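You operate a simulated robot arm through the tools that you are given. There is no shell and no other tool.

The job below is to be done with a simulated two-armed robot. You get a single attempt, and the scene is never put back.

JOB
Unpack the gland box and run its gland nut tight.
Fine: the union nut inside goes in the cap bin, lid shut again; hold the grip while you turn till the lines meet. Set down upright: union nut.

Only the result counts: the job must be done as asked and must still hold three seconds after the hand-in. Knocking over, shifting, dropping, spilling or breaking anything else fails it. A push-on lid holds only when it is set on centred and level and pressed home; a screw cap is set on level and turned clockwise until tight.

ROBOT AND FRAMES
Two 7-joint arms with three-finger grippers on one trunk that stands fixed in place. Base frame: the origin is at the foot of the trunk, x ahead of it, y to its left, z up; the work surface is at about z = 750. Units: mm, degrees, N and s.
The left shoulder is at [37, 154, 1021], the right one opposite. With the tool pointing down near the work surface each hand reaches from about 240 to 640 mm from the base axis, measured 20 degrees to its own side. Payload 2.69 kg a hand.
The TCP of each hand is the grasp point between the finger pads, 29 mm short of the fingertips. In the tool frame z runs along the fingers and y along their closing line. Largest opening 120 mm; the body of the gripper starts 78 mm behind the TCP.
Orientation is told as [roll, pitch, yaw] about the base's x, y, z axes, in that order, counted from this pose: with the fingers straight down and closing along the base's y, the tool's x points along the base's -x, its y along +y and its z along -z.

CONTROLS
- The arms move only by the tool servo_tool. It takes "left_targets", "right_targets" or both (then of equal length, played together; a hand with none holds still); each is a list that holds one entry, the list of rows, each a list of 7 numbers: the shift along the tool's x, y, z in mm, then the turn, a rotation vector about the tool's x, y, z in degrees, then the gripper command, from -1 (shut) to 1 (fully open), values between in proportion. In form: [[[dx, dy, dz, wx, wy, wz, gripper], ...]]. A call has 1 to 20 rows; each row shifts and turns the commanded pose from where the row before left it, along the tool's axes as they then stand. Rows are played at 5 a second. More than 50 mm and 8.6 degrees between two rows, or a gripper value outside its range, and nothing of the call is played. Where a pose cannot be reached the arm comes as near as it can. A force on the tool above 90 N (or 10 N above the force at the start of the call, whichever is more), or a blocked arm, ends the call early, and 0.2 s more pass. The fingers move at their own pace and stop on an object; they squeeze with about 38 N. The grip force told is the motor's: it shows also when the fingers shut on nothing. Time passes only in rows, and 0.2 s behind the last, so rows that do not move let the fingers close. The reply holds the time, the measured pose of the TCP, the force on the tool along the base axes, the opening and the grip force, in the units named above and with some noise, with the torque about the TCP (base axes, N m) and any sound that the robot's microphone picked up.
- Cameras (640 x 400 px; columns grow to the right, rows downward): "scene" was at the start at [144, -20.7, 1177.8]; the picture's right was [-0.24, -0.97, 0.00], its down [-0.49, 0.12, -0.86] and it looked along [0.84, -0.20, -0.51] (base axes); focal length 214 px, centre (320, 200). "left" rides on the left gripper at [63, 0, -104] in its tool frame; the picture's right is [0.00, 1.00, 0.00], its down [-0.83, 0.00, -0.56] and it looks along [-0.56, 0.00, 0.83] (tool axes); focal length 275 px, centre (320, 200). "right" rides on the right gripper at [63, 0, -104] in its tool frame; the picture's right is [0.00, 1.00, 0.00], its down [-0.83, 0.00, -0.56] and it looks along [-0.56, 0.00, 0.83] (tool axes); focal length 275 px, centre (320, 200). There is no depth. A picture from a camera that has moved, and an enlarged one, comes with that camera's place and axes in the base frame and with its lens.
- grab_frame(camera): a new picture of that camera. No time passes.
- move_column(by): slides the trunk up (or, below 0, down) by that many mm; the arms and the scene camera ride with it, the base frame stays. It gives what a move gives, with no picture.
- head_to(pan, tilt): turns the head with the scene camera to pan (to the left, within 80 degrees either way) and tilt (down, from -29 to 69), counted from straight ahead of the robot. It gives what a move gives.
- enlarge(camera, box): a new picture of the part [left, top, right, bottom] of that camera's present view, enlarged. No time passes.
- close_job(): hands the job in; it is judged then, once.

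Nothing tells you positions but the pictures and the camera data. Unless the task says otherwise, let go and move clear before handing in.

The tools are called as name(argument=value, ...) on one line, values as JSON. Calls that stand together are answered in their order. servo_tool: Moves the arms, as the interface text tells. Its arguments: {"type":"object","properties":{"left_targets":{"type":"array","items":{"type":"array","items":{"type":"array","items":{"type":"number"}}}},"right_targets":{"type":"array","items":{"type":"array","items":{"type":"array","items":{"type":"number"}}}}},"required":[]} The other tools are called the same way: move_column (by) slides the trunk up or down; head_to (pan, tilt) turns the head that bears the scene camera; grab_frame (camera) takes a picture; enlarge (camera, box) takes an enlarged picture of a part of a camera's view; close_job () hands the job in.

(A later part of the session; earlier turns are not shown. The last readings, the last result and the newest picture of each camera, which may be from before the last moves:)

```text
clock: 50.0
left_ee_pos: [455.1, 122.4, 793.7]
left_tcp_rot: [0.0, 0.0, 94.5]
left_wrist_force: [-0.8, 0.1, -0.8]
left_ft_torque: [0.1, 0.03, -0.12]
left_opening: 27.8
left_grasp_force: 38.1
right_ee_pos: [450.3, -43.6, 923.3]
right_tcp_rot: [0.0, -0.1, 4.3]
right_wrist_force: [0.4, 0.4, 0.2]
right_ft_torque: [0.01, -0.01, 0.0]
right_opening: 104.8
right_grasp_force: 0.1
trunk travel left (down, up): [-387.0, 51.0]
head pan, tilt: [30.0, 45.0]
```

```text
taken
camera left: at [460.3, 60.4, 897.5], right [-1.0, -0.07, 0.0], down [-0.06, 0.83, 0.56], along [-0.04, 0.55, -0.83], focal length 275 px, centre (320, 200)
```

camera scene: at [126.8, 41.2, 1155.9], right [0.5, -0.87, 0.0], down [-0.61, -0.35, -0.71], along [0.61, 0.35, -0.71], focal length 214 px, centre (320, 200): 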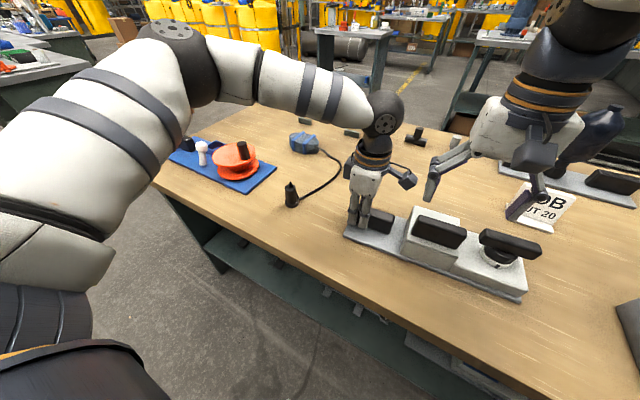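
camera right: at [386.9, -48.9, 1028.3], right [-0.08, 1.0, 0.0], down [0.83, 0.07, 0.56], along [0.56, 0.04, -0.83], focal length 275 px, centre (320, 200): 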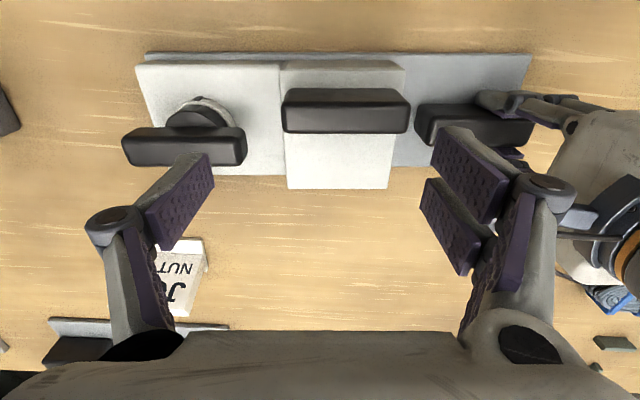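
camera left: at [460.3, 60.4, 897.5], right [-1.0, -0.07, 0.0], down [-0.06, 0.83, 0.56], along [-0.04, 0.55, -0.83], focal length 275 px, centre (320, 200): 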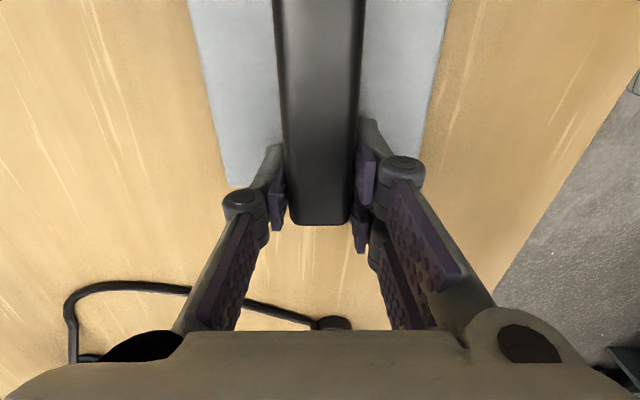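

The right hand is free again. The lid handle lies about 19 mm to its +y and 10 mm nearer; I centre over it with the opening at 96 mm and check.

servo_tool(right_targets=[[[4.8, 9.4, 0, 0, 0, 0, 0.6], [4.8, 9.4, 5, 0, 0, 0, 0.6], [0, 0, 15, 0, 0, 0, 0.6], [0, 0, 15, 0, 0, 0, 0.6], [0, 0, 0, 0, 0, 0, 0.6]]])

grab_frame(camera="right")

grab_frame(camera="scene")

```text
clock: 51.2
left_ee_pos: [455.6, 124.2, 793.8]
left_tcp_rot: [0.0, -0.1, 94.7]
left_wrist_force: [15.5, 8.3, -1.7]
left_ft_torque: [0.58, 1.96, 1.45]
left_opening: 27.8
left_grasp_force: 37.4
right_ee_pos: [437.6, -26.2, 888.4]
right_tcp_rot: [0.1, 0.0, 4.5]
right_wrist_force: [-16.4, -4.9, 6.7]
right_ft_torque: [0.58, -0.44, 0.95]
right_opening: 101.2
right_grasp_force: 0.7
trunk travel left (down, up): [-387.0, 51.0]
head pan, tilt: [30.0, 45.0]
```

```text
taken
camera right: at [375.3, -31.6, 993.5], right [-0.08, 1.0, 0.0], down [0.83, 0.07, 0.55], along [0.55, 0.04, -0.83], focal length 275 px, centre (320, 200)
```

right: 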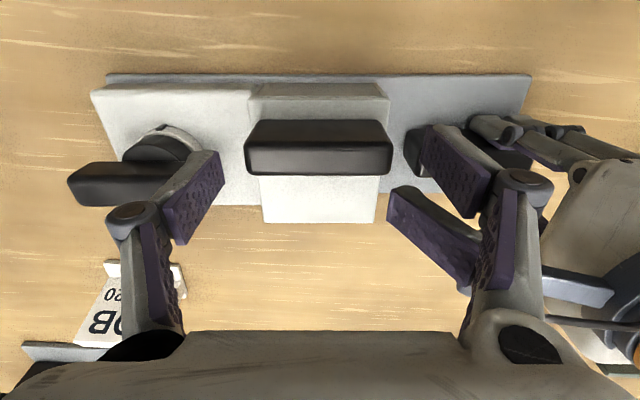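

```text
taken
camera scene: at [126.6, 41.4, 1155.8], right [0.5, -0.87, 0.0], down [-0.61, -0.35, -0.71], along [0.61, 0.35, -0.71], focal length 214 px, centre (320, 200)
```

scene: 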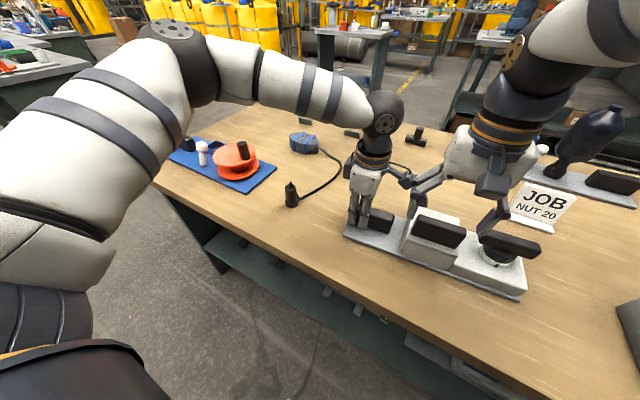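

Contact again: the right finger linkage hits the left wrist camera. I back the right hand off, then re-grip the grip with the left hand tilted 30° outward so its camera is out of the way.

servo_tool(right_targets=[[[-2, -15, -8, 0, 0, 0, 0.6], [0, -25, -15, 0, 0, 0, 0.6], [0, -30, -15, 0, 0, 0, 0.6], [0, -30, 0, 0, 0, 0, 0.6], [0, 0, 0, 0, 0, 0, 0.6]]])

servo_tool(left_targets=[[[0, 0, 0, 0, 0, 0, -0.4], [0, 0, 0, 0, 0, 0, 0.2], [0, 0, -4, 0, 0, 0, 0.2], [0, 0, 0, 0, 6, 0, 0.2], [0, 0, 0, 0, 6, 0, 0.2], [0, 0, 0, 0, 6, 0, 0.2], [0, 0, 0, 0, 6, 0, 0.2], [0, 0, 0, 0, 6, 0, 0.2], [0, 0, 0, 0, 0, 0, 0.2]]])

grab_frame(camera="left")

grab_frame(camera="scene")

grab_frame(camera="right")

```text
clock: 52.4
left_ee_pos: [455.1, 122.4, 793.2]
left_tcp_rot: [0.0, 0.1, 94.4]
left_wrist_force: [-0.3, 0.4, 0.9]
left_ft_torque: [-0.29, 0.22, -0.22]
left_opening: 27.7
left_grasp_force: 37.9
right_ee_pos: [446.1, -126.5, 928.6]
right_tcp_rot: [0.1, -0.2, 4.3]
right_wrist_force: [0.5, 0.6, 0.4]
right_ft_torque: [0.03, -0.02, 0.01]
right_opening: 96.0
right_grasp_force: 0.1
trunk travel left (down, up): [-387.0, 51.0]
head pan, tilt: [30.0, 45.0]
```

```text
clock: 54.4
left_ee_pos: [456.1, 122.5, 798.7]
left_tcp_rot: [0.0, 30.0, 94.6]
left_wrist_force: [-0.9, -0.4, 0.0]
left_ft_torque: [0.01, 0.01, -0.01]
left_opening: 72.1
left_grasp_force: 0.1
right_ee_pos: [446.6, -126.6, 927.1]
right_tcp_rot: [0.0, -0.2, 4.3]
right_wrist_force: [0.6, -0.1, 1.3]
right_ft_torque: [0.01, -0.01, -0.02]
right_opening: 96.0
right_grasp_force: 0.0
trunk travel left (down, up): [-387.0, 51.0]
head pan, tilt: [30.0, 45.0]
```

```text
taken
camera left: at [456.0, 120.6, 918.8], right [-1.0, -0.07, 0.0], down [-0.07, 1.0, 0.06], along [0.0, 0.06, -1.0], focal length 275 px, centre (320, 200)
```

left: 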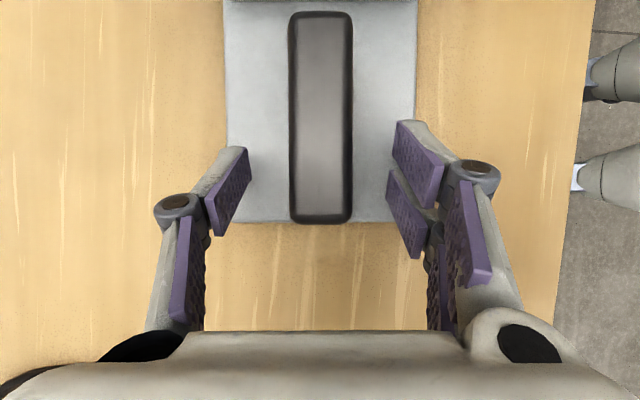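

```text
taken
camera scene: at [126.6, 41.2, 1155.9], right [0.5, -0.87, 0.0], down [-0.61, -0.35, -0.71], along [0.61, 0.35, -0.71], focal length 214 px, centre (320, 200)
```

scene: 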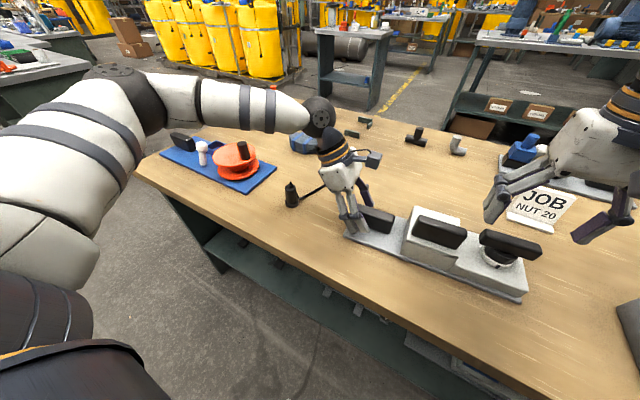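

```text
taken
camera right: at [384.0, -131.4, 1032.2], right [-0.08, 1.0, 0.0], down [0.83, 0.07, 0.56], along [0.56, 0.04, -0.83], focal length 275 px, centre (320, 200)
```

right: 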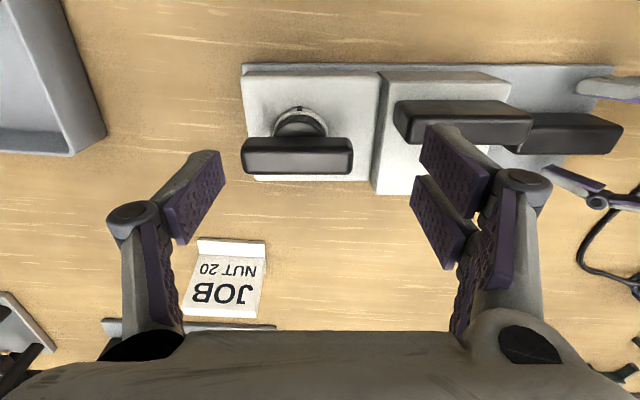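

The left hand tilts fine and is centred over the grip, with its camera out of the way. I lower 6 mm and re-grip.

servo_tool(left_targets=[[[-3, 0, 5.2, 0, 0, 0, 0.2], [0, 0, 0, 0, 0, 0, -0.3], [0, 0, 0, 0, 0, 0, -0.6], [0, 0, 0, 0, 0, 0, -1], [0, 0, 0, 0, 0, 0, -1], [0, 0, 0, 0, 0, 0, -1]]])

grab_frame(camera="left")

enlarge(camera="right", box=[230, 50, 640, 250])

```text
clock: 55.8
left_ee_pos: [457.2, 121.0, 795.5]
left_tcp_rot: [-0.5, 30.2, 94.3]
left_wrist_force: [12.3, 2.9, 32.2]
left_ft_torque: [-0.37, -0.57, -0.22]
left_opening: 27.9
left_grasp_force: 37.5
right_ee_pos: [445.0, -126.5, 928.6]
right_tcp_rot: [-0.1, -0.1, 4.3]
right_wrist_force: [0.5, 0.4, 0.1]
right_ft_torque: [0.02, 0.0, 0.0]
right_opening: 96.1
right_grasp_force: 0.1
trunk travel left (down, up): [-387.0, 51.0]
head pan, tilt: [30.0, 45.0]
```

```text
taken
camera left: at [456.2, 119.8, 916.5], right [-1.0, -0.08, -0.01], down [-0.08, 1.0, 0.06], along [0.0, 0.06, -1.0], focal length 275 px, centre (320, 200)
```

left: 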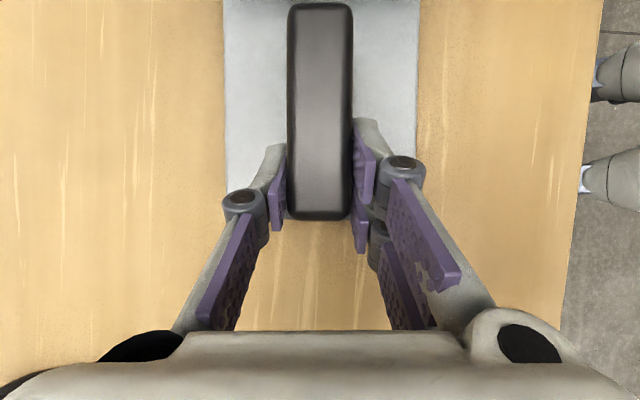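

```text
1.56 times, centred on (435, 150) of right
camera zoom: at [383.2, -131.6, 1032.9], right [-0.08, 1.0, 0.0], down [0.83, 0.07, 0.56], along [0.56, 0.05, -0.83], focal length 430 px, centre (140, 278)
```

zoom: 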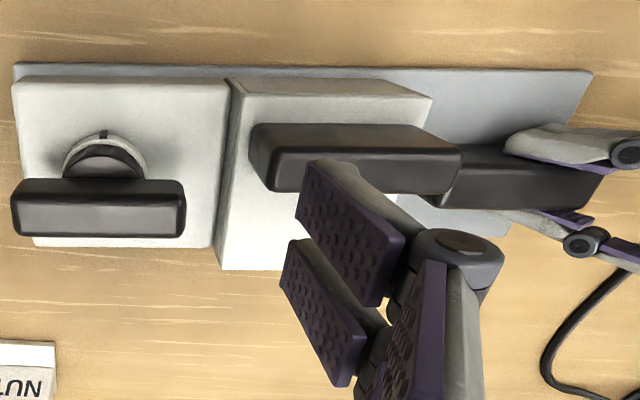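

The left fingertips are pressing on the plate (32 N). I ease up 2 mm while holding the grip.

servo_tool(left_targets=[[[1, 0, -1.73, 0, 0, 0, -1], [0, 0, 0, 0, 0, 0, -1]]])

```text
clock: 56.4
left_ee_pos: [455.6, 119.7, 794.6]
left_tcp_rot: [-0.2, 30.3, 94.4]
left_wrist_force: [10.5, -3.4, 24.4]
left_ft_torque: [-0.96, -0.46, 0.01]
left_opening: 27.4
left_grasp_force: 37.9
right_ee_pos: [446.9, -127.1, 927.9]
right_tcp_rot: [0.1, -0.1, 4.3]
right_wrist_force: [0.6, -0.2, 0.0]
right_ft_torque: [0.02, -0.01, 0.02]
right_opening: 96.0
right_grasp_force: 0.1
trunk travel left (down, up): [-387.0, 51.0]
head pan, tilt: [30.0, 45.0]
```

servo_tool(left_targets=[[[0.6, 0, -1.04, 0, 0, 0, -1], [0, 0, 0, 0, 0, 0, -1]]])

enlarge(camera="right", box=[230, 50, 640, 250])

```text
clock: 57.0
left_ee_pos: [454.9, 121.1, 795.7]
left_tcp_rot: [0.1, 30.1, 94.5]
left_wrist_force: [4.5, -7.8, 17.2]
left_ft_torque: [-1.37, -0.31, -0.08]
left_opening: 27.7
left_grasp_force: 37.8
right_ee_pos: [446.1, -127.0, 927.3]
right_tcp_rot: [0.0, -0.2, 4.3]
right_wrist_force: [0.2, 0.9, -1.3]
right_ft_torque: [0.02, 0.03, -0.01]
right_opening: 95.9
right_grasp_force: 0.1
trunk travel left (down, up): [-387.0, 51.0]
head pan, tilt: [30.0, 45.0]
```

```text
1.56 times, centred on (435, 150) of right
camera zoom: at [383.5, -132.1, 1032.1], right [-0.08, 1.0, 0.0], down [0.83, 0.07, 0.56], along [0.56, 0.05, -0.83], focal length 430 px, centre (140, 278)
```

zoom: 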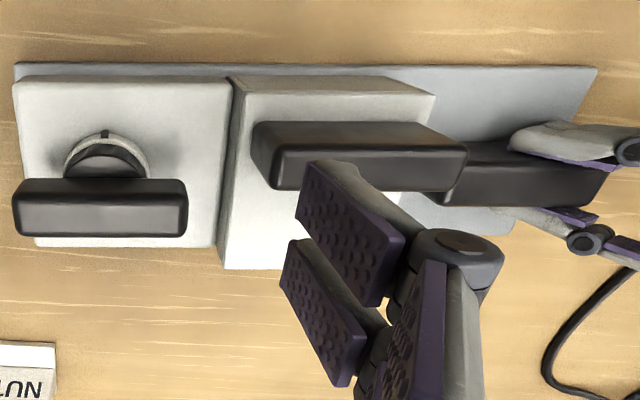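

The base is held with light downward pressure. Now I move the right hand over the lid handle again, about 100 mm in +y.

servo_tool(right_targets=[[[-0.6, 25, 0, 0, 0, 0, 0.6], [-0.6, 25, 0, 0, 0, 0, 0.6], [-0.6, 25, 0, 0, 0, 0, 0.6], [-0.6, 24, 10, 0, 0, 0, 0.6], [0, 0, 15, 0, 0, -1, 0.6], [0, 0, 0, 0, 0, 0, 0.6]]])

grab_frame(camera="right")

grab_frame(camera="scene")

```text
clock: 58.4
left_ee_pos: [454.5, 122.4, 795.3]
left_tcp_rot: [-0.1, 30.0, 94.5]
left_wrist_force: [-3.1, -5.0, 13.0]
left_ft_torque: [-0.42, 0.06, -0.3]
left_opening: 27.6
left_grasp_force: 37.9
right_ee_pos: [440.3, -27.5, 903.1]
right_tcp_rot: [-0.1, -0.1, 5.3]
right_wrist_force: [-0.1, 0.1, 0.9]
right_ft_torque: [-0.03, 0.0, 0.0]
right_opening: 96.0
right_grasp_force: 0.1
trunk travel left (down, up): [-387.0, 51.0]
head pan, tilt: [30.0, 45.0]
```

```text
taken
camera right: at [377.6, -34.9, 1006.3], right [-0.1, 1.0, 0.0], down [0.83, 0.08, 0.56], along [0.55, 0.06, -0.83], focal length 275 px, centre (320, 200)
```

right: 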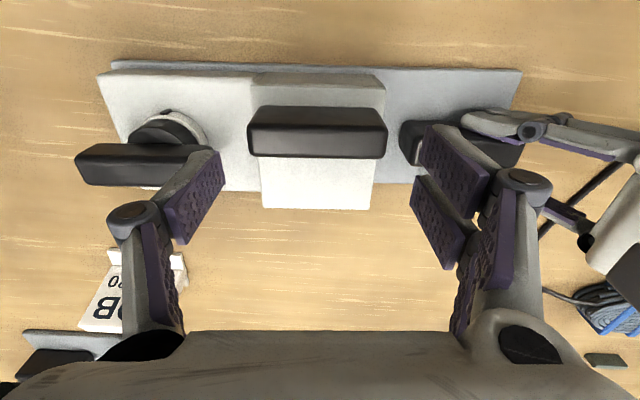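

```text
taken
camera scene: at [125.6, 40.6, 1156.0], right [0.5, -0.87, 0.0], down [-0.61, -0.35, -0.71], along [0.61, 0.35, -0.71], focal length 214 px, centre (320, 200)
```

scene: 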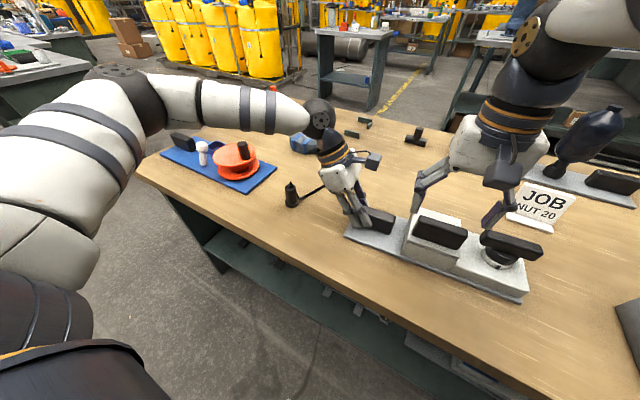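

No contact now and the handle is centred between the fingers. I correct yaw by 2° and lower onto the handle ends.

servo_tool(right_targets=[[[-1.3, -1, 10, 0, 0, 2, 0.6], [0, 0, 15, 0, 0, 0, 0.6], [0, 0, 13, 0, 0, 0, 0.6], [0, 0, 10, 0, 0, 0, 0.6], [0, 0, 0, 0, 0, 0, 0.6]]])

grab_frame(camera="right")

```text
clock: 59.6
left_ee_pos: [454.4, 122.1, 795.6]
left_tcp_rot: [0.0, 30.0, 94.5]
left_wrist_force: [-4.9, -2.5, 9.7]
left_ft_torque: [0.13, 0.15, -0.22]
left_opening: 28.0
left_grasp_force: 38.4
right_ee_pos: [442.5, -28.2, 853.5]
right_tcp_rot: [0.0, -0.2, 3.3]
right_wrist_force: [0.8, -0.1, -0.2]
right_ft_torque: [0.02, 0.0, -0.01]
right_opening: 96.0
right_grasp_force: 0.1
trunk travel left (down, up): [-387.0, 51.0]
head pan, tilt: [30.0, 45.0]
```

```text
taken
camera right: at [380.3, -32.4, 958.9], right [-0.06, 1.0, 0.0], down [0.83, 0.05, 0.56], along [0.56, 0.04, -0.83], focal length 275 px, centre (320, 200)
```

right: 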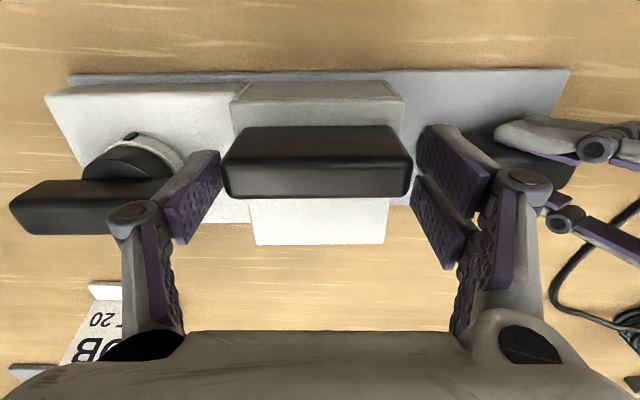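

Aligned: about 6 mm clearance at each bar end. I lower 10 mm more and close on the bar ends.

servo_tool(right_targets=[[[0, -1, 6, 0, 0, 0, 0.6], [0, 0, 4, 0, 0, 0, 0.6], [0, 0, 0, 0, 0, 0, 0.45], [0, 0, 0, 0, 0, 0, 0.38], [0, 0, 0, 0, 0, 0, 0.3], [0, 0, 0, 0, 0, 0, 0.3], [0, 0, 0, 0, 0, 0, 0.3]]])

grab_frame(camera="right")

```text
clock: 61.2
left_ee_pos: [454.6, 121.6, 795.6]
left_tcp_rot: [0.0, 29.9, 94.4]
left_wrist_force: [-3.2, -1.5, 3.9]
left_ft_torque: [0.35, 0.09, -0.24]
left_opening: 27.7
left_grasp_force: 37.9
right_ee_pos: [443.8, -28.8, 845.5]
right_tcp_rot: [0.0, -0.1, 3.3]
right_wrist_force: [-1.2, 1.6, 1.2]
right_ft_torque: [0.33, -0.01, 0.21]
right_opening: 81.5
right_grasp_force: 38.1
trunk travel left (down, up): [-387.0, 51.0]
head pan, tilt: [30.0, 45.0]
```

```text
taken
camera right: at [381.0, -33.7, 950.0], right [-0.06, 1.0, 0.0], down [0.83, 0.05, 0.56], along [0.56, 0.04, -0.83], focal length 275 px, centre (320, 200)
```

right: 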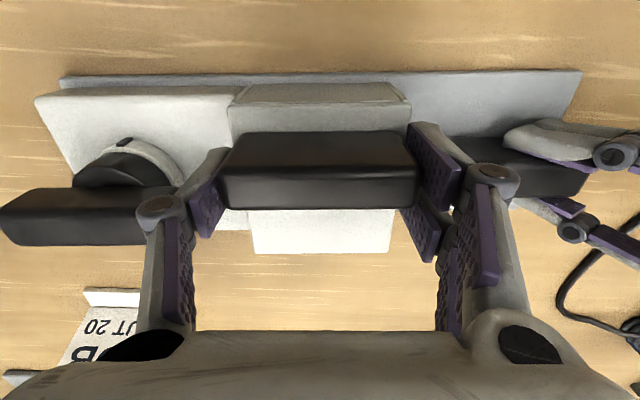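

The handle is held by its ends. I now swing the lid up along the hinge arc in small steps, watching forces on both hands.

servo_tool(right_targets=[[[-2.6, 0, -4.1, 0, 0, 0, 0.3], [-2.6, 0, -4.1, 0, 0, 0, 0.3], [-5.9, 0, -7.3, 0, 0, 0, 0.3], [0, 0, 0, 0, 0, 0, 0.3]]])

grab_frame(camera="right")

enlarge(camera="scene", box=[320, 120, 580, 310])

```text
clock: 62.2
left_ee_pos: [456.9, 123.3, 794.7]
left_tcp_rot: [-0.3, 30.1, 94.6]
left_wrist_force: [17.0, -1.0, 12.0]
left_ft_torque: [0.06, 0.1, 1.4]
left_opening: 27.6
left_grasp_force: 38.0
right_ee_pos: [453.7, -28.6, 858.4]
right_tcp_rot: [0.0, 0.1, 3.4]
right_wrist_force: [-14.2, 1.0, -11.0]
right_ft_torque: [-0.4, 1.2, 0.63]
right_opening: 81.3
right_grasp_force: 38.1
trunk travel left (down, up): [-387.0, 51.0]
head pan, tilt: [30.0, 45.0]
```

```text
taken
camera right: at [392.0, -33.1, 964.4], right [-0.06, 1.0, 0.0], down [0.83, 0.05, 0.55], along [0.55, 0.04, -0.83], focal length 275 px, centre (320, 200)
```

right: 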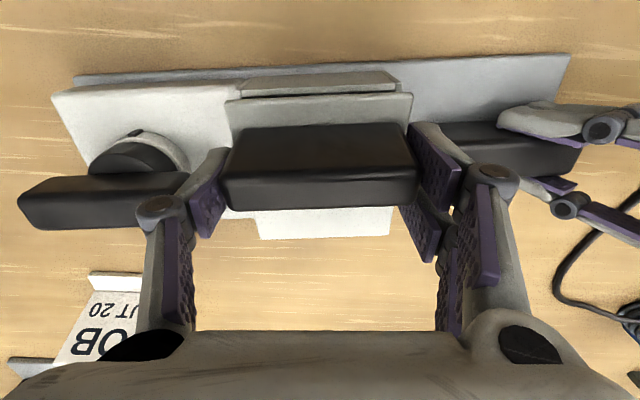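

```text
2.11 times, centred on (450, 215) of scene
camera zoom: at [126.8, 41.1, 1155.9], right [0.5, -0.87, 0.0], down [-0.61, -0.35, -0.71], along [0.61, 0.35, -0.71], focal length 452 px, centre (46, 168)
```

zoom: 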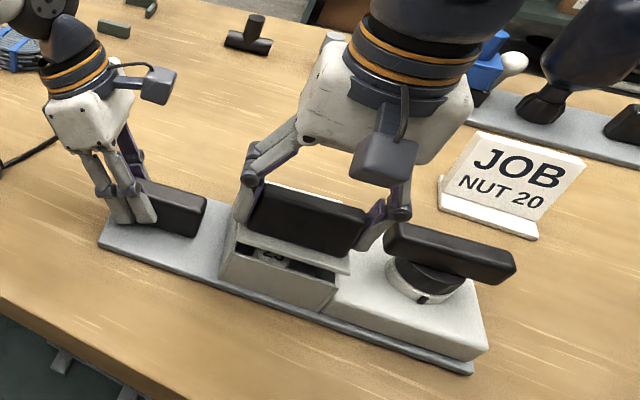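

The lid starts to open, but the bar does not pivot freely in the pads, so the base is being twisted. I go back to closed, and will re-grip with the right hand tilted backward so it can rotate along with the lid.

servo_tool(right_targets=[[[5.9, 0, 7.3, 0, 0, 0, 0.3], [2.6, 0, 4.1, 0, 0, 0, 0.3], [2.6, 0, 4.1, 0, 0, 0, 0.3], [0, 0, 0, 0, 0, 0, 0.3]]])

grab_frame(camera="right")

enlarge(camera="scene", box=[320, 120, 580, 310])

```text
clock: 63.2
left_ee_pos: [453.5, 122.3, 796.2]
left_tcp_rot: [0.2, 30.0, 94.5]
left_wrist_force: [-9.0, 5.9, 10.6]
left_ft_torque: [0.46, 0.73, -0.21]
left_opening: 27.8
left_grasp_force: 38.0
right_ee_pos: [445.4, -29.7, 846.0]
right_tcp_rot: [0.0, -0.4, 3.2]
right_wrist_force: [11.6, -5.7, 8.8]
right_ft_torque: [-0.08, -1.06, -0.33]
right_opening: 81.5
right_grasp_force: 38.1
trunk travel left (down, up): [-387.0, 51.0]
head pan, tilt: [30.0, 45.0]
```

```text
taken
camera right: at [382.0, -34.0, 950.6], right [-0.06, 1.0, 0.0], down [0.83, 0.05, 0.56], along [0.56, 0.03, -0.83], focal length 275 px, centre (320, 200)
```

right: 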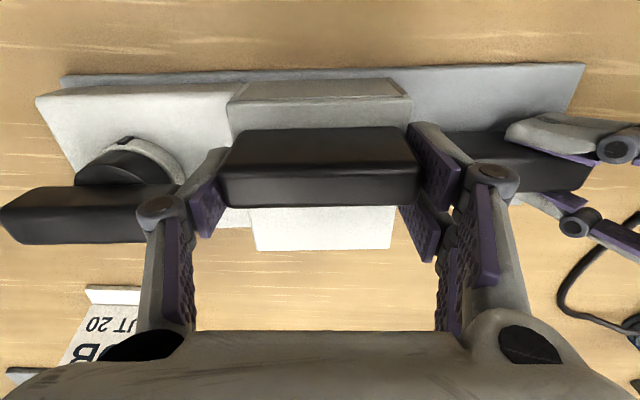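

```text
2.11 times, centred on (450, 215) of scene
camera zoom: at [125.7, 41.0, 1156.1], right [0.5, -0.87, 0.0], down [-0.61, -0.35, -0.71], along [0.61, 0.35, -0.71], focal length 452 px, centre (46, 168)
```

zoom: 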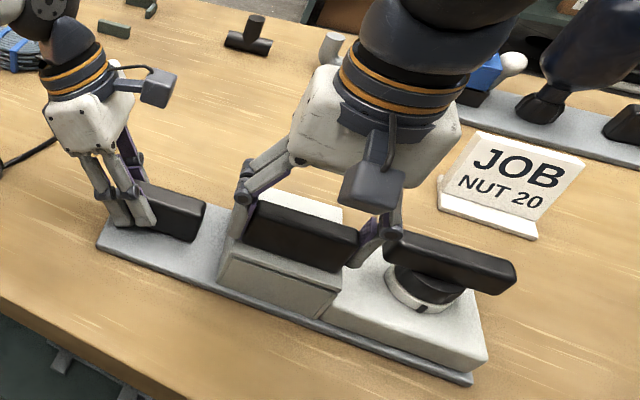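

Closed again. I open the right fingers slightly, tilt the hand 35° backward about the bar, and look.

servo_tool(right_targets=[[[0, 0, 0, 0, 0, 0, 0.5], [0, 0, 0, 0, 0, 0, 0.6], [0, 0, 0, 0, -7, 0, 0.6], [0, 0, 0, 0, -7, 0, 0.6], [0, 0, 0, 0, -7, 0, 0.6], [0, 0, 0, 0, -7, 0, 0.6], [0, 0, 0, 0, -7, 0, 0.6], [0, 0, 0, 0, 0, 0, 0.6]]])

grab_frame(camera="right")

enlarge(camera="scene", box=[320, 120, 580, 310])

```text
clock: 65.0
left_ee_pos: [455.9, 121.3, 794.7]
left_tcp_rot: [-0.1, 30.0, 94.5]
left_wrist_force: [-0.9, -2.0, 3.2]
left_ft_torque: [-0.29, 0.27, 0.17]
left_opening: 27.4
left_grasp_force: 37.8
right_ee_pos: [442.8, -28.8, 844.1]
right_tcp_rot: [0.1, -35.0, 3.4]
right_wrist_force: [0.2, 0.0, -0.2]
right_ft_torque: [-0.01, -0.02, 0.03]
right_opening: 96.1
right_grasp_force: 0.0
trunk travel left (down, up): [-387.0, 51.0]
head pan, tilt: [30.0, 45.0]
```

```text
taken
camera right: at [332.7, -36.2, 894.2], right [-0.06, 1.0, 0.0], down [0.36, 0.02, 0.93], along [0.93, 0.06, -0.36], focal length 275 px, centre (320, 200)
```

right: 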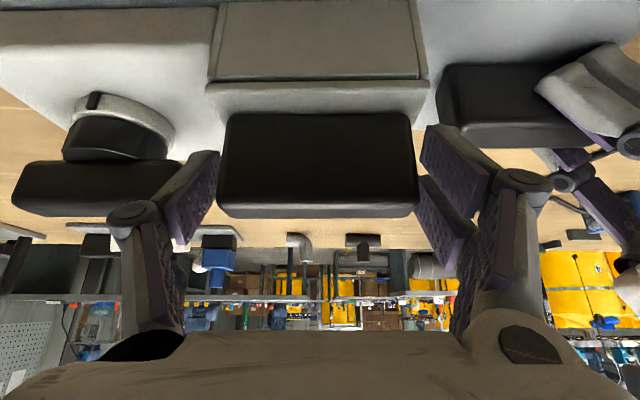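

```text
2.11 times, centred on (450, 215) of scene
camera zoom: at [126.5, 41.0, 1155.9], right [0.5, -0.87, 0.0], down [-0.61, -0.35, -0.71], along [0.61, 0.35, -0.71], focal length 452 px, centre (46, 168)
```

zoom: 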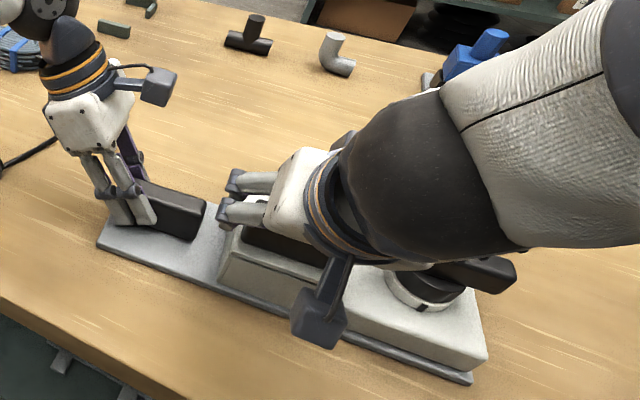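

The tilt is reached and the bar is centred. I grip its ends again and rotate the hand with the lid about the estimated hinge, 16° first.

servo_tool(right_targets=[[[0, 0, 0, 0, 0, 0, 0.42], [0, 0, 0, 0, 0, 0, 0.3], [0, 0, 0, 0, 0, 0, 0.3], [-5.66, 0, -2.53, 0, 4, 0, 0.3], [-5.66, 0, -2.53, 0, 4, 0, 0.3], [-5.66, 0, -2.53, 0, 4, 0, 0.3], [-5.66, 0, -2.53, 0, 4, 0, 0.3], [0, 0, 0, 0, 0, 0, 0.3]]])

grab_frame(camera="right")

enlarge(camera="scene", box=[320, 120, 580, 310])

```text
clock: 66.8
left_ee_pos: [457.8, 122.1, 796.6]
left_tcp_rot: [-0.2, 30.2, 94.5]
left_wrist_force: [10.4, -1.8, 9.3]
left_ft_torque: [-0.7, -0.31, 1.19]
left_opening: 28.1
left_grasp_force: 37.8
right_ee_pos: [457.0, -29.7, 864.4]
right_tcp_rot: [-0.5, -21.6, 3.2]
right_wrist_force: [-10.7, 1.8, -6.6]
right_ft_torque: [0.11, 1.32, 0.56]
right_opening: 81.3
right_grasp_force: 37.6
right hand out of reach, approached as far as the arm can: row 5
trunk travel left (down, up): [-387.0, 51.0]
head pan, tilt: [30.0, 45.0]
```

```text
taken
camera right: at [361.3, -34.2, 937.3], right [-0.06, 1.0, -0.01], down [0.57, 0.04, 0.82], along [0.82, 0.04, -0.57], focal length 275 px, centre (320, 200)
```

right: 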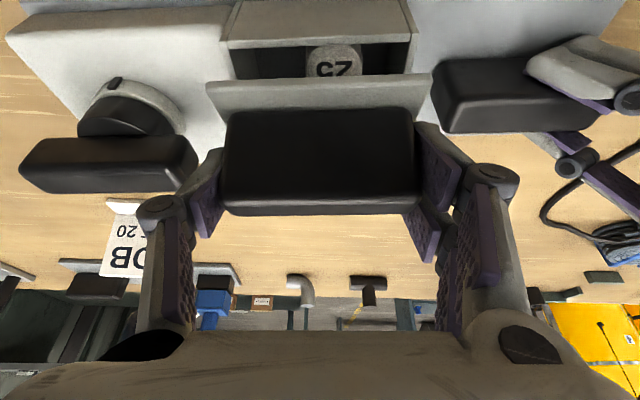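

```text
2.11 times, centred on (450, 215) of scene
camera zoom: at [126.9, 41.2, 1155.8], right [0.5, -0.87, 0.0], down [-0.61, -0.35, -0.71], along [0.61, 0.35, -0.71], focal length 452 px, centre (46, 168)
```

zoom: 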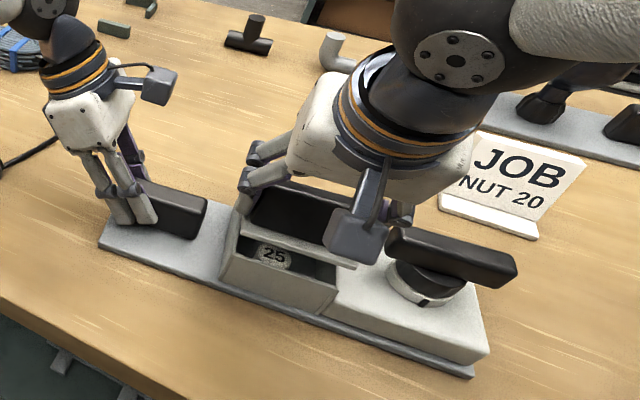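

The lid follows and the nut "25" inside is visible. Forces are moderate; I continue another 16°.

servo_tool(right_targets=[[[-5.66, 0, -2.53, 0, 4, 0, 0.3], [-5.66, 0, -2.53, 0, 4, 0, 0.3], [-5.66, 0, -2.53, 0, 4, 0, 0.3], [-5.66, 0, -2.53, 0, 4, 0, 0.3], [0, 0, 0, 0, 0, 0, 0.3]]])

grab_frame(camera="right")

enlarge(camera="scene", box=[320, 120, 580, 310])

```text
clock: 68.0
left_ee_pos: [456.1, 121.4, 795.9]
left_tcp_rot: [0.1, 30.0, 94.6]
left_wrist_force: [9.7, -2.9, 8.1]
left_ft_torque: [-0.59, 0.39, 1.17]
left_opening: 28.2
left_grasp_force: 37.8
right_ee_pos: [478.5, -26.8, 879.5]
right_tcp_rot: [-0.6, -5.8, 3.1]
right_wrist_force: [-11.4, 2.1, -1.0]
right_ft_torque: [-1.57, 0.8, 0.21]
right_opening: 81.4
right_grasp_force: 38.4
trunk travel left (down, up): [-387.0, 51.0]
head pan, tilt: [30.0, 45.0]
```

```text
taken
camera right: at [404.6, -31.0, 977.4], right [-0.06, 1.0, -0.01], down [0.77, 0.05, 0.64], along [0.64, 0.03, -0.77], focal length 275 px, centre (320, 200)
```

right: 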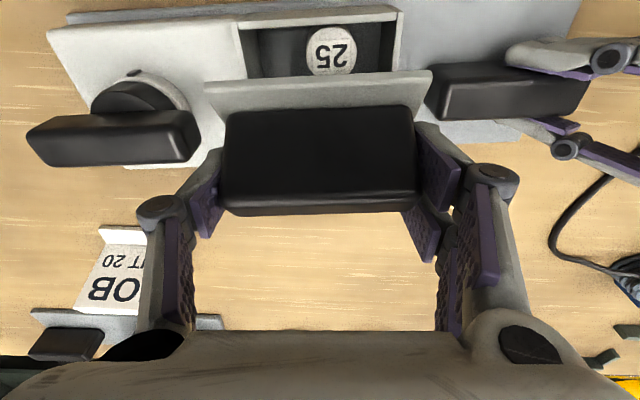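

```text
2.11 times, centred on (450, 215) of scene
camera zoom: at [126.4, 41.2, 1155.9], right [0.5, -0.87, 0.0], down [-0.61, -0.35, -0.71], along [0.61, 0.35, -0.71], focal length 452 px, centre (46, 168)
```

zoom: 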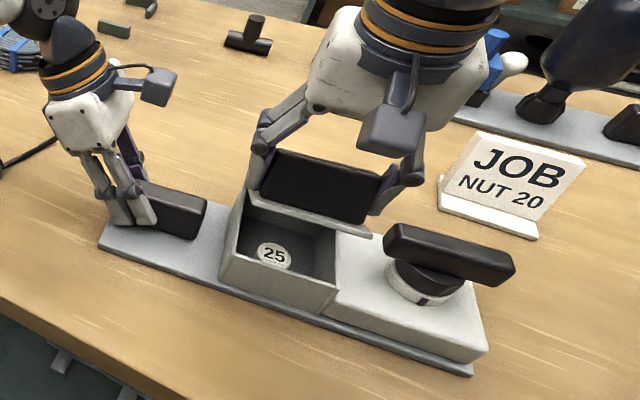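

The lid is about a third open and the base holds. I continue.

servo_tool(right_targets=[[[-5.66, 0, -2.53, 0, 4, 0, 0.3], [-5.66, 0, -2.53, 0, 4, 0, 0.3], [-5.66, 0, -2.53, 0, 4, 0, 0.3], [-5.66, 0, -2.53, 0, 4, 0, 0.3], [-5.66, 0, -2.53, 0, 4, 0, 0.3], [0, 0, 0, 0, 0, 0, 0.3]]])

grab_frame(camera="right")

enlarge(camera="scene", box=[320, 120, 580, 310])

```text
clock: 69.4
left_ee_pos: [455.6, 122.3, 794.8]
left_tcp_rot: [0.0, 29.9, 94.5]
left_wrist_force: [16.7, -4.9, -0.8]
left_ft_torque: [-0.08, 0.21, 1.28]
left_opening: 28.3
left_grasp_force: 38.4
right_ee_pos: [503.4, -24.7, 889.9]
right_tcp_rot: [-0.6, 12.4, 2.9]
right_wrist_force: [-16.5, 2.9, 6.7]
right_ft_torque: [-1.16, 1.05, 0.87]
right_opening: 81.8
right_grasp_force: 38.2
trunk travel left (down, up): [-387.0, 51.0]
head pan, tilt: [30.0, 45.0]
```

```text
taken
camera right: at [465.5, -25.8, 1006.1], right [-0.06, 1.0, -0.01], down [0.93, 0.06, 0.36], along [0.36, 0.01, -0.93], focal length 275 px, centre (320, 200)
```

right: 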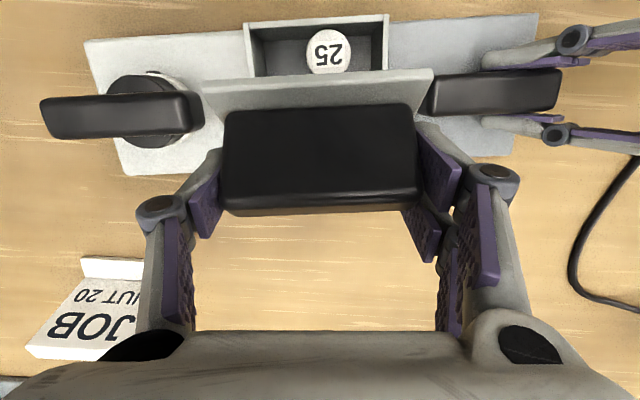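

```text
2.11 times, centred on (450, 215) of scene
camera zoom: at [126.2, 41.2, 1156.0], right [0.5, -0.87, 0.0], down [-0.61, -0.35, -0.71], along [0.61, 0.35, -0.71], focal length 452 px, centre (46, 168)
```

zoom: 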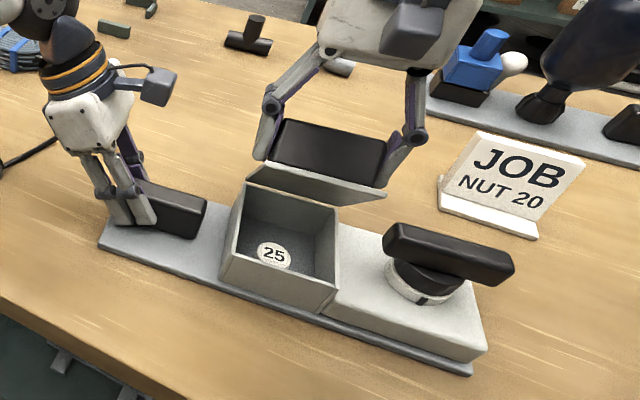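

Over half open. The hand's rotation lags a little behind the lid, so I continue with slightly more turn per step.

servo_tool(right_targets=[[[-5.5, 0, -2.6, 0, 5.5, 0, 0.3], [-5.5, 0, -2.6, 0, 5, 0, 0.3], [-5.5, 0, -2.6, 0, 4.5, 0, 0.3], [-5.5, 0, -2.6, 0, 4, 0, 0.3], [0, 0, 0, 0, 0, 0, 0.3]]])

grab_frame(camera="right")

enlarge(camera="scene", box=[320, 120, 580, 310])

```text
clock: 70.6
left_ee_pos: [454.7, 125.2, 796.4]
left_tcp_rot: [-0.1, 29.7, 94.5]
left_wrist_force: [-3.2, 46.1, 18.8]
left_ft_torque: [0.74, 1.14, -1.83]
left_opening: 32.5
left_grasp_force: 38.1
right_ee_pos: [429.4, -1.5, 849.8]
right_tcp_rot: [-1.1, 32.5, 2.1]
right_wrist_force: [2.7, -51.5, 7.9]
right_ft_torque: [-1.04, -0.71, -0.05]
right_opening: 116.5
right_grasp_force: 28.9
right hand out of reach, approached as far as the arm can: row 1, 2, 3, 4
trunk travel left (down, up): [-387.0, 51.0]
head pan, tilt: [30.0, 45.0]
```

```text
taken
camera right: at [433.0, 0.3, 972.5], right [-0.05, 1.0, -0.01], down [1.0, 0.05, 0.02], along [0.02, -0.01, -1.0], focal length 275 px, centre (320, 200)
```

right: 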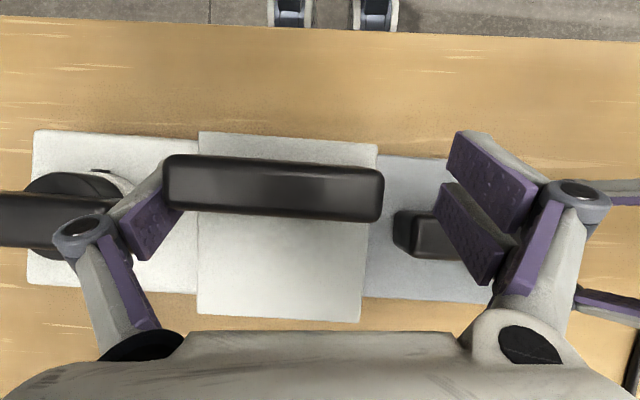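

```text
2.11 times, centred on (450, 215) of scene
camera zoom: at [125.0, 40.3, 1156.3], right [0.5, -0.87, 0.0], down [-0.61, -0.35, -0.71], along [0.61, 0.35, -0.71], focal length 452 px, centre (46, 168)
```

zoom: 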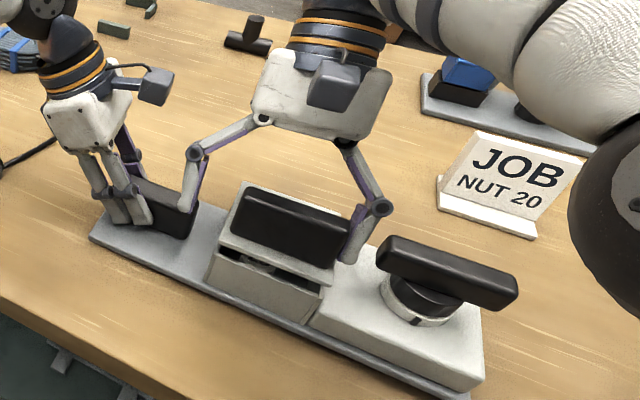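

The arm ran out of reach and the lid dropped almost shut; the right hand is now off-centre and its finger pushes on the bar end. I open the gripper, re-centre in -y, then raise clear.

servo_tool(right_targets=[[[0, 0, 0, 0, 0, 0, 1], [0, 0, 0, 0, 0, 0, 1], [0, -8, 0, 0, 0, 0, 1], [0, -8, 0, 0, 0, 0, 1], [5, 0, -8, 0, 0, 0, 1], [8, 0, -13, 0, 0, 0, 1], [0, 0, 0, 0, 0, 0, 1]]])

grab_frame(camera="right")

enlarge(camera="scene", box=[320, 120, 580, 310])

```text
clock: 72.2
left_ee_pos: [454.6, 122.2, 795.9]
left_tcp_rot: [0.1, 30.1, 94.5]
left_wrist_force: [-1.6, -3.8, 4.8]
left_ft_torque: [-1.08, -0.06, -0.4]
left_opening: 27.6
left_grasp_force: 38.8
right_ee_pos: [431.1, -11.6, 875.2]
right_tcp_rot: [-0.4, 33.0, 2.9]
right_wrist_force: [-0.7, -0.5, 0.6]
right_ft_torque: [-0.02, 0.0, 0.0]
right_opening: 119.9
right_grasp_force: 0.2
trunk travel left (down, up): [-387.0, 51.0]
head pan, tilt: [30.0, 45.0]
```

```text
taken
camera right: at [434.9, -10.8, 997.2], right [-0.06, 1.0, 0.0], down [1.0, 0.06, 0.01], along [0.01, 0.0, -1.0], focal length 275 px, centre (320, 200)
```

right: 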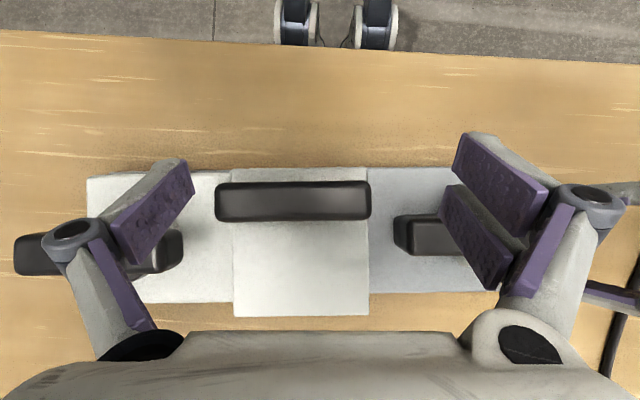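

```text
2.11 times, centred on (450, 215) of scene
camera zoom: at [126.2, 40.9, 1155.9], right [0.5, -0.87, 0.0], down [-0.61, -0.35, -0.71], along [0.61, 0.35, -0.71], focal length 452 px, centre (46, 168)
```

zoom: 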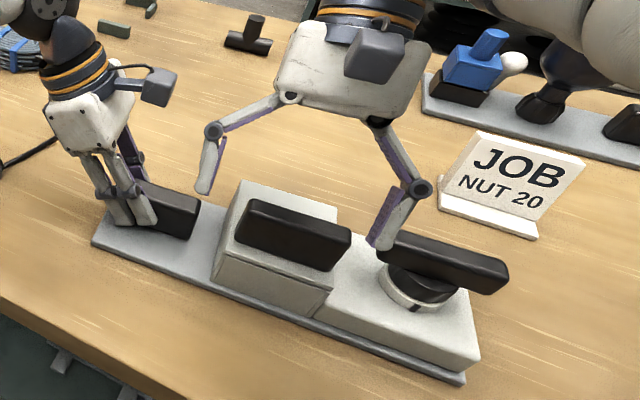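

Recovered: lid closed, base held, right hand clear. I'll re-grip with only the fingertips on the bar ends (less twist resistance), starting tilted back 40°, and keep the hand within reach at the end. First I raise and re-tilt.

servo_tool(right_targets=[[[14, 0, -21, 0, 0, 0, 1], [0, -7, 0, 0, -7.3, 0, 1], [0, -7, 0, 0, -7.3, 0, 0.8], [0, 0, 0, 0, -7.3, 0, 0.6], [0, 0, 0, 0, -7.3, 0, 0.6], [0, 0, 0, 0, -7.3, 0, 0.6], [0, 0, 0, 0, -7.3, 0, 0.6], [0, 0, 0, 0, -7.3, 0, 0.6], [0, 0, 0, 0, -7.3, 0, 0.6], [0, 0, 0, 0, -7.3, 0, 0.6], [0, 0, 0, 0, -7.3, 0, 0.6], [0, 0, 0, 0, 0, 0, 0.6]]])

grab_frame(camera="right")

```text
clock: 74.8
left_ee_pos: [456.3, 123.3, 795.1]
left_tcp_rot: [0.0, 30.0, 94.5]
left_wrist_force: [-0.8, 4.1, 7.4]
left_ft_torque: [0.44, -0.11, -0.3]
left_opening: 27.8
left_grasp_force: 37.7
right_ee_pos: [431.0, -24.7, 899.5]
right_tcp_rot: [-0.4, -40.0, 3.3]
right_wrist_force: [0.3, 0.0, -0.2]
right_ft_torque: [-0.03, 0.02, -0.02]
right_opening: 96.0
right_grasp_force: 0.0
trunk travel left (down, up): [-387.0, 51.0]
head pan, tilt: [30.0, 45.0]
```

```text
taken
camera right: at [316.4, -31.5, 940.1], right [-0.06, 1.0, -0.01], down [0.28, 0.02, 0.96], along [0.96, 0.05, -0.28], focal length 275 px, centre (320, 200)
```

right: 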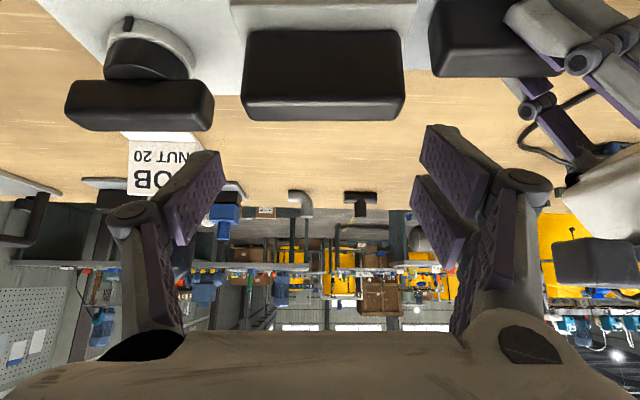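

The bar is centred; its top is at z≈852. I move so only the last part of the fingertips overlaps the bar ends, then close.

servo_tool(right_targets=[[[9.6, 0.5, 8.8, 0, 0, 0, 0.6], [9.6, 0.5, 8.8, 0, 0, 0, 0.6], [9.6, 0.4, 8.8, 0, 0, 0, 0.6], [0, 0, 0, 0, 0, 0, 0.6]]])

grab_frame(camera="right")

enlarge(camera="scene", box=[320, 120, 580, 310])

```text
clock: 75.8
left_ee_pos: [455.2, 121.9, 795.9]
left_tcp_rot: [0.0, 30.1, 94.6]
left_wrist_force: [-0.1, 3.8, 6.7]
left_ft_torque: [0.28, -0.05, -0.24]
left_opening: 27.8
left_grasp_force: 37.8
right_ee_pos: [425.5, -23.8, 862.0]
right_tcp_rot: [-0.5, -40.1, 3.3]
right_wrist_force: [-0.5, 0.1, -1.0]
right_ft_torque: [0.04, -0.01, 0.0]
right_opening: 95.9
right_grasp_force: 0.1
trunk travel left (down, up): [-387.0, 51.0]
head pan, tilt: [30.0, 45.0]
```

```text
taken
camera right: at [311.2, -30.6, 901.8], right [-0.06, 1.0, -0.01], down [0.28, 0.03, 0.96], along [0.96, 0.05, -0.28], focal length 275 px, centre (320, 200)
```

right: 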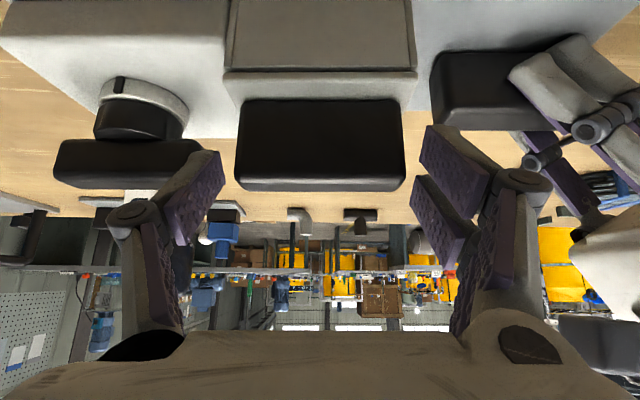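

```text
2.11 times, centred on (450, 215) of scene
camera zoom: at [126.2, 41.5, 1155.9], right [0.5, -0.87, 0.0], down [-0.61, -0.35, -0.71], along [0.61, 0.35, -0.71], focal length 452 px, centre (46, 168)
```

zoom: 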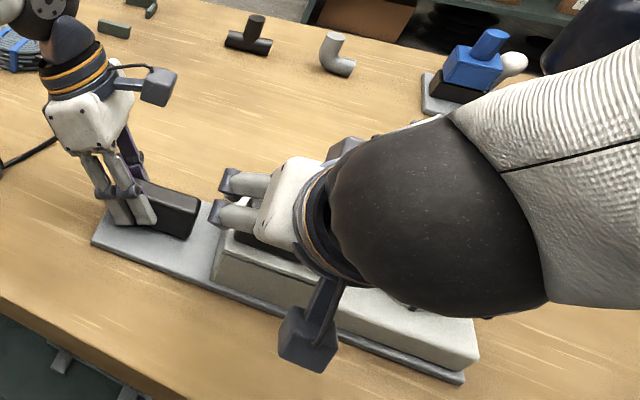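

Aligned for a fingertip grip. I close and swing the first 25°, with the hand rotating only partly while the bar pivots in the fingertips.

servo_tool(right_targets=[[[0, 0, 0, 0, 0, 0, 0.42], [0, 0, 0, 0, 0, 0, 0.3], [0, 0, 0, 0, 0, 0, 0.3], [-7.89, 0, -2.25, 0, 1.75, 0, 0.3], [-7.89, 0, -1.93, 0, 1.75, 0, 0.3], [-8.15, 0, -1.43, 0, 1.75, 0, 0.3], [-8.2, 0, -1.12, 0, 1.75, 0, 0.3], [-8.2, 0, -0.52, 0, 1.75, 0, 0.3], [0, 0, 0, 0, 0, 0, 0.3]]])

grab_frame(camera="right")

enlarge(camera="scene", box=[320, 120, 580, 310])

```text
clock: 77.8
left_ee_pos: [456.1, 123.2, 796.0]
left_tcp_rot: [-0.1, 30.0, 94.5]
left_wrist_force: [16.2, -4.2, 0.9]
left_ft_torque: [-0.33, 0.2, 1.13]
left_opening: 28.0
left_grasp_force: 38.0
right_ee_pos: [452.9, -23.2, 891.9]
right_tcp_rot: [-0.4, -31.2, 3.1]
right_wrist_force: [-17.0, 4.0, 2.2]
right_ft_torque: [-0.49, 1.05, 1.04]
right_opening: 81.7
right_grasp_force: 38.7
trunk travel left (down, up): [-387.0, 51.0]
head pan, tilt: [30.0, 45.0]
```

```text
taken
camera right: at [346.1, -28.7, 948.3], right [-0.06, 1.0, -0.01], down [0.42, 0.03, 0.91], along [0.91, 0.05, -0.42], focal length 275 px, centre (320, 200)
```

right: 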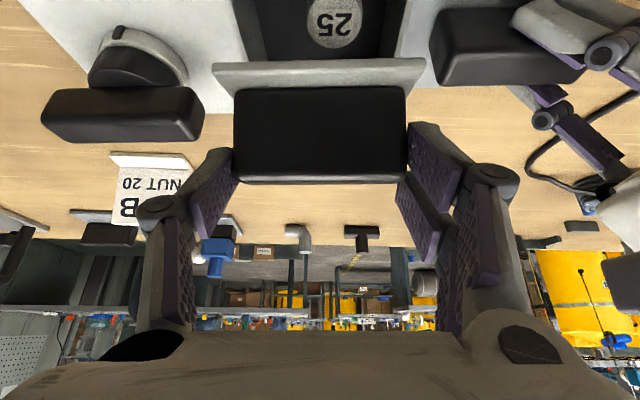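

```text
2.11 times, centred on (450, 215) of scene
camera zoom: at [126.4, 41.4, 1156.0], right [0.5, -0.87, 0.0], down [-0.61, -0.35, -0.71], along [0.61, 0.35, -0.71], focal length 452 px, centre (46, 168)
```

zoom: 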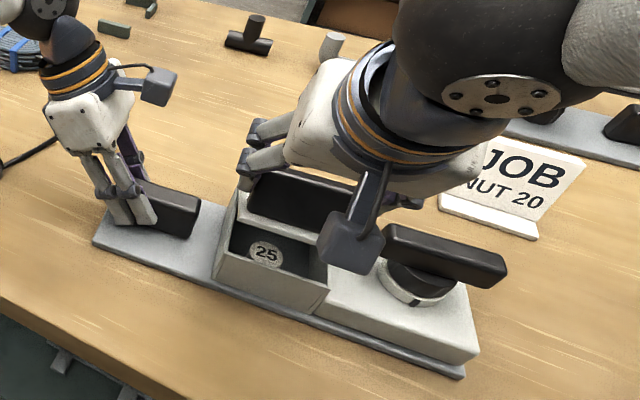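

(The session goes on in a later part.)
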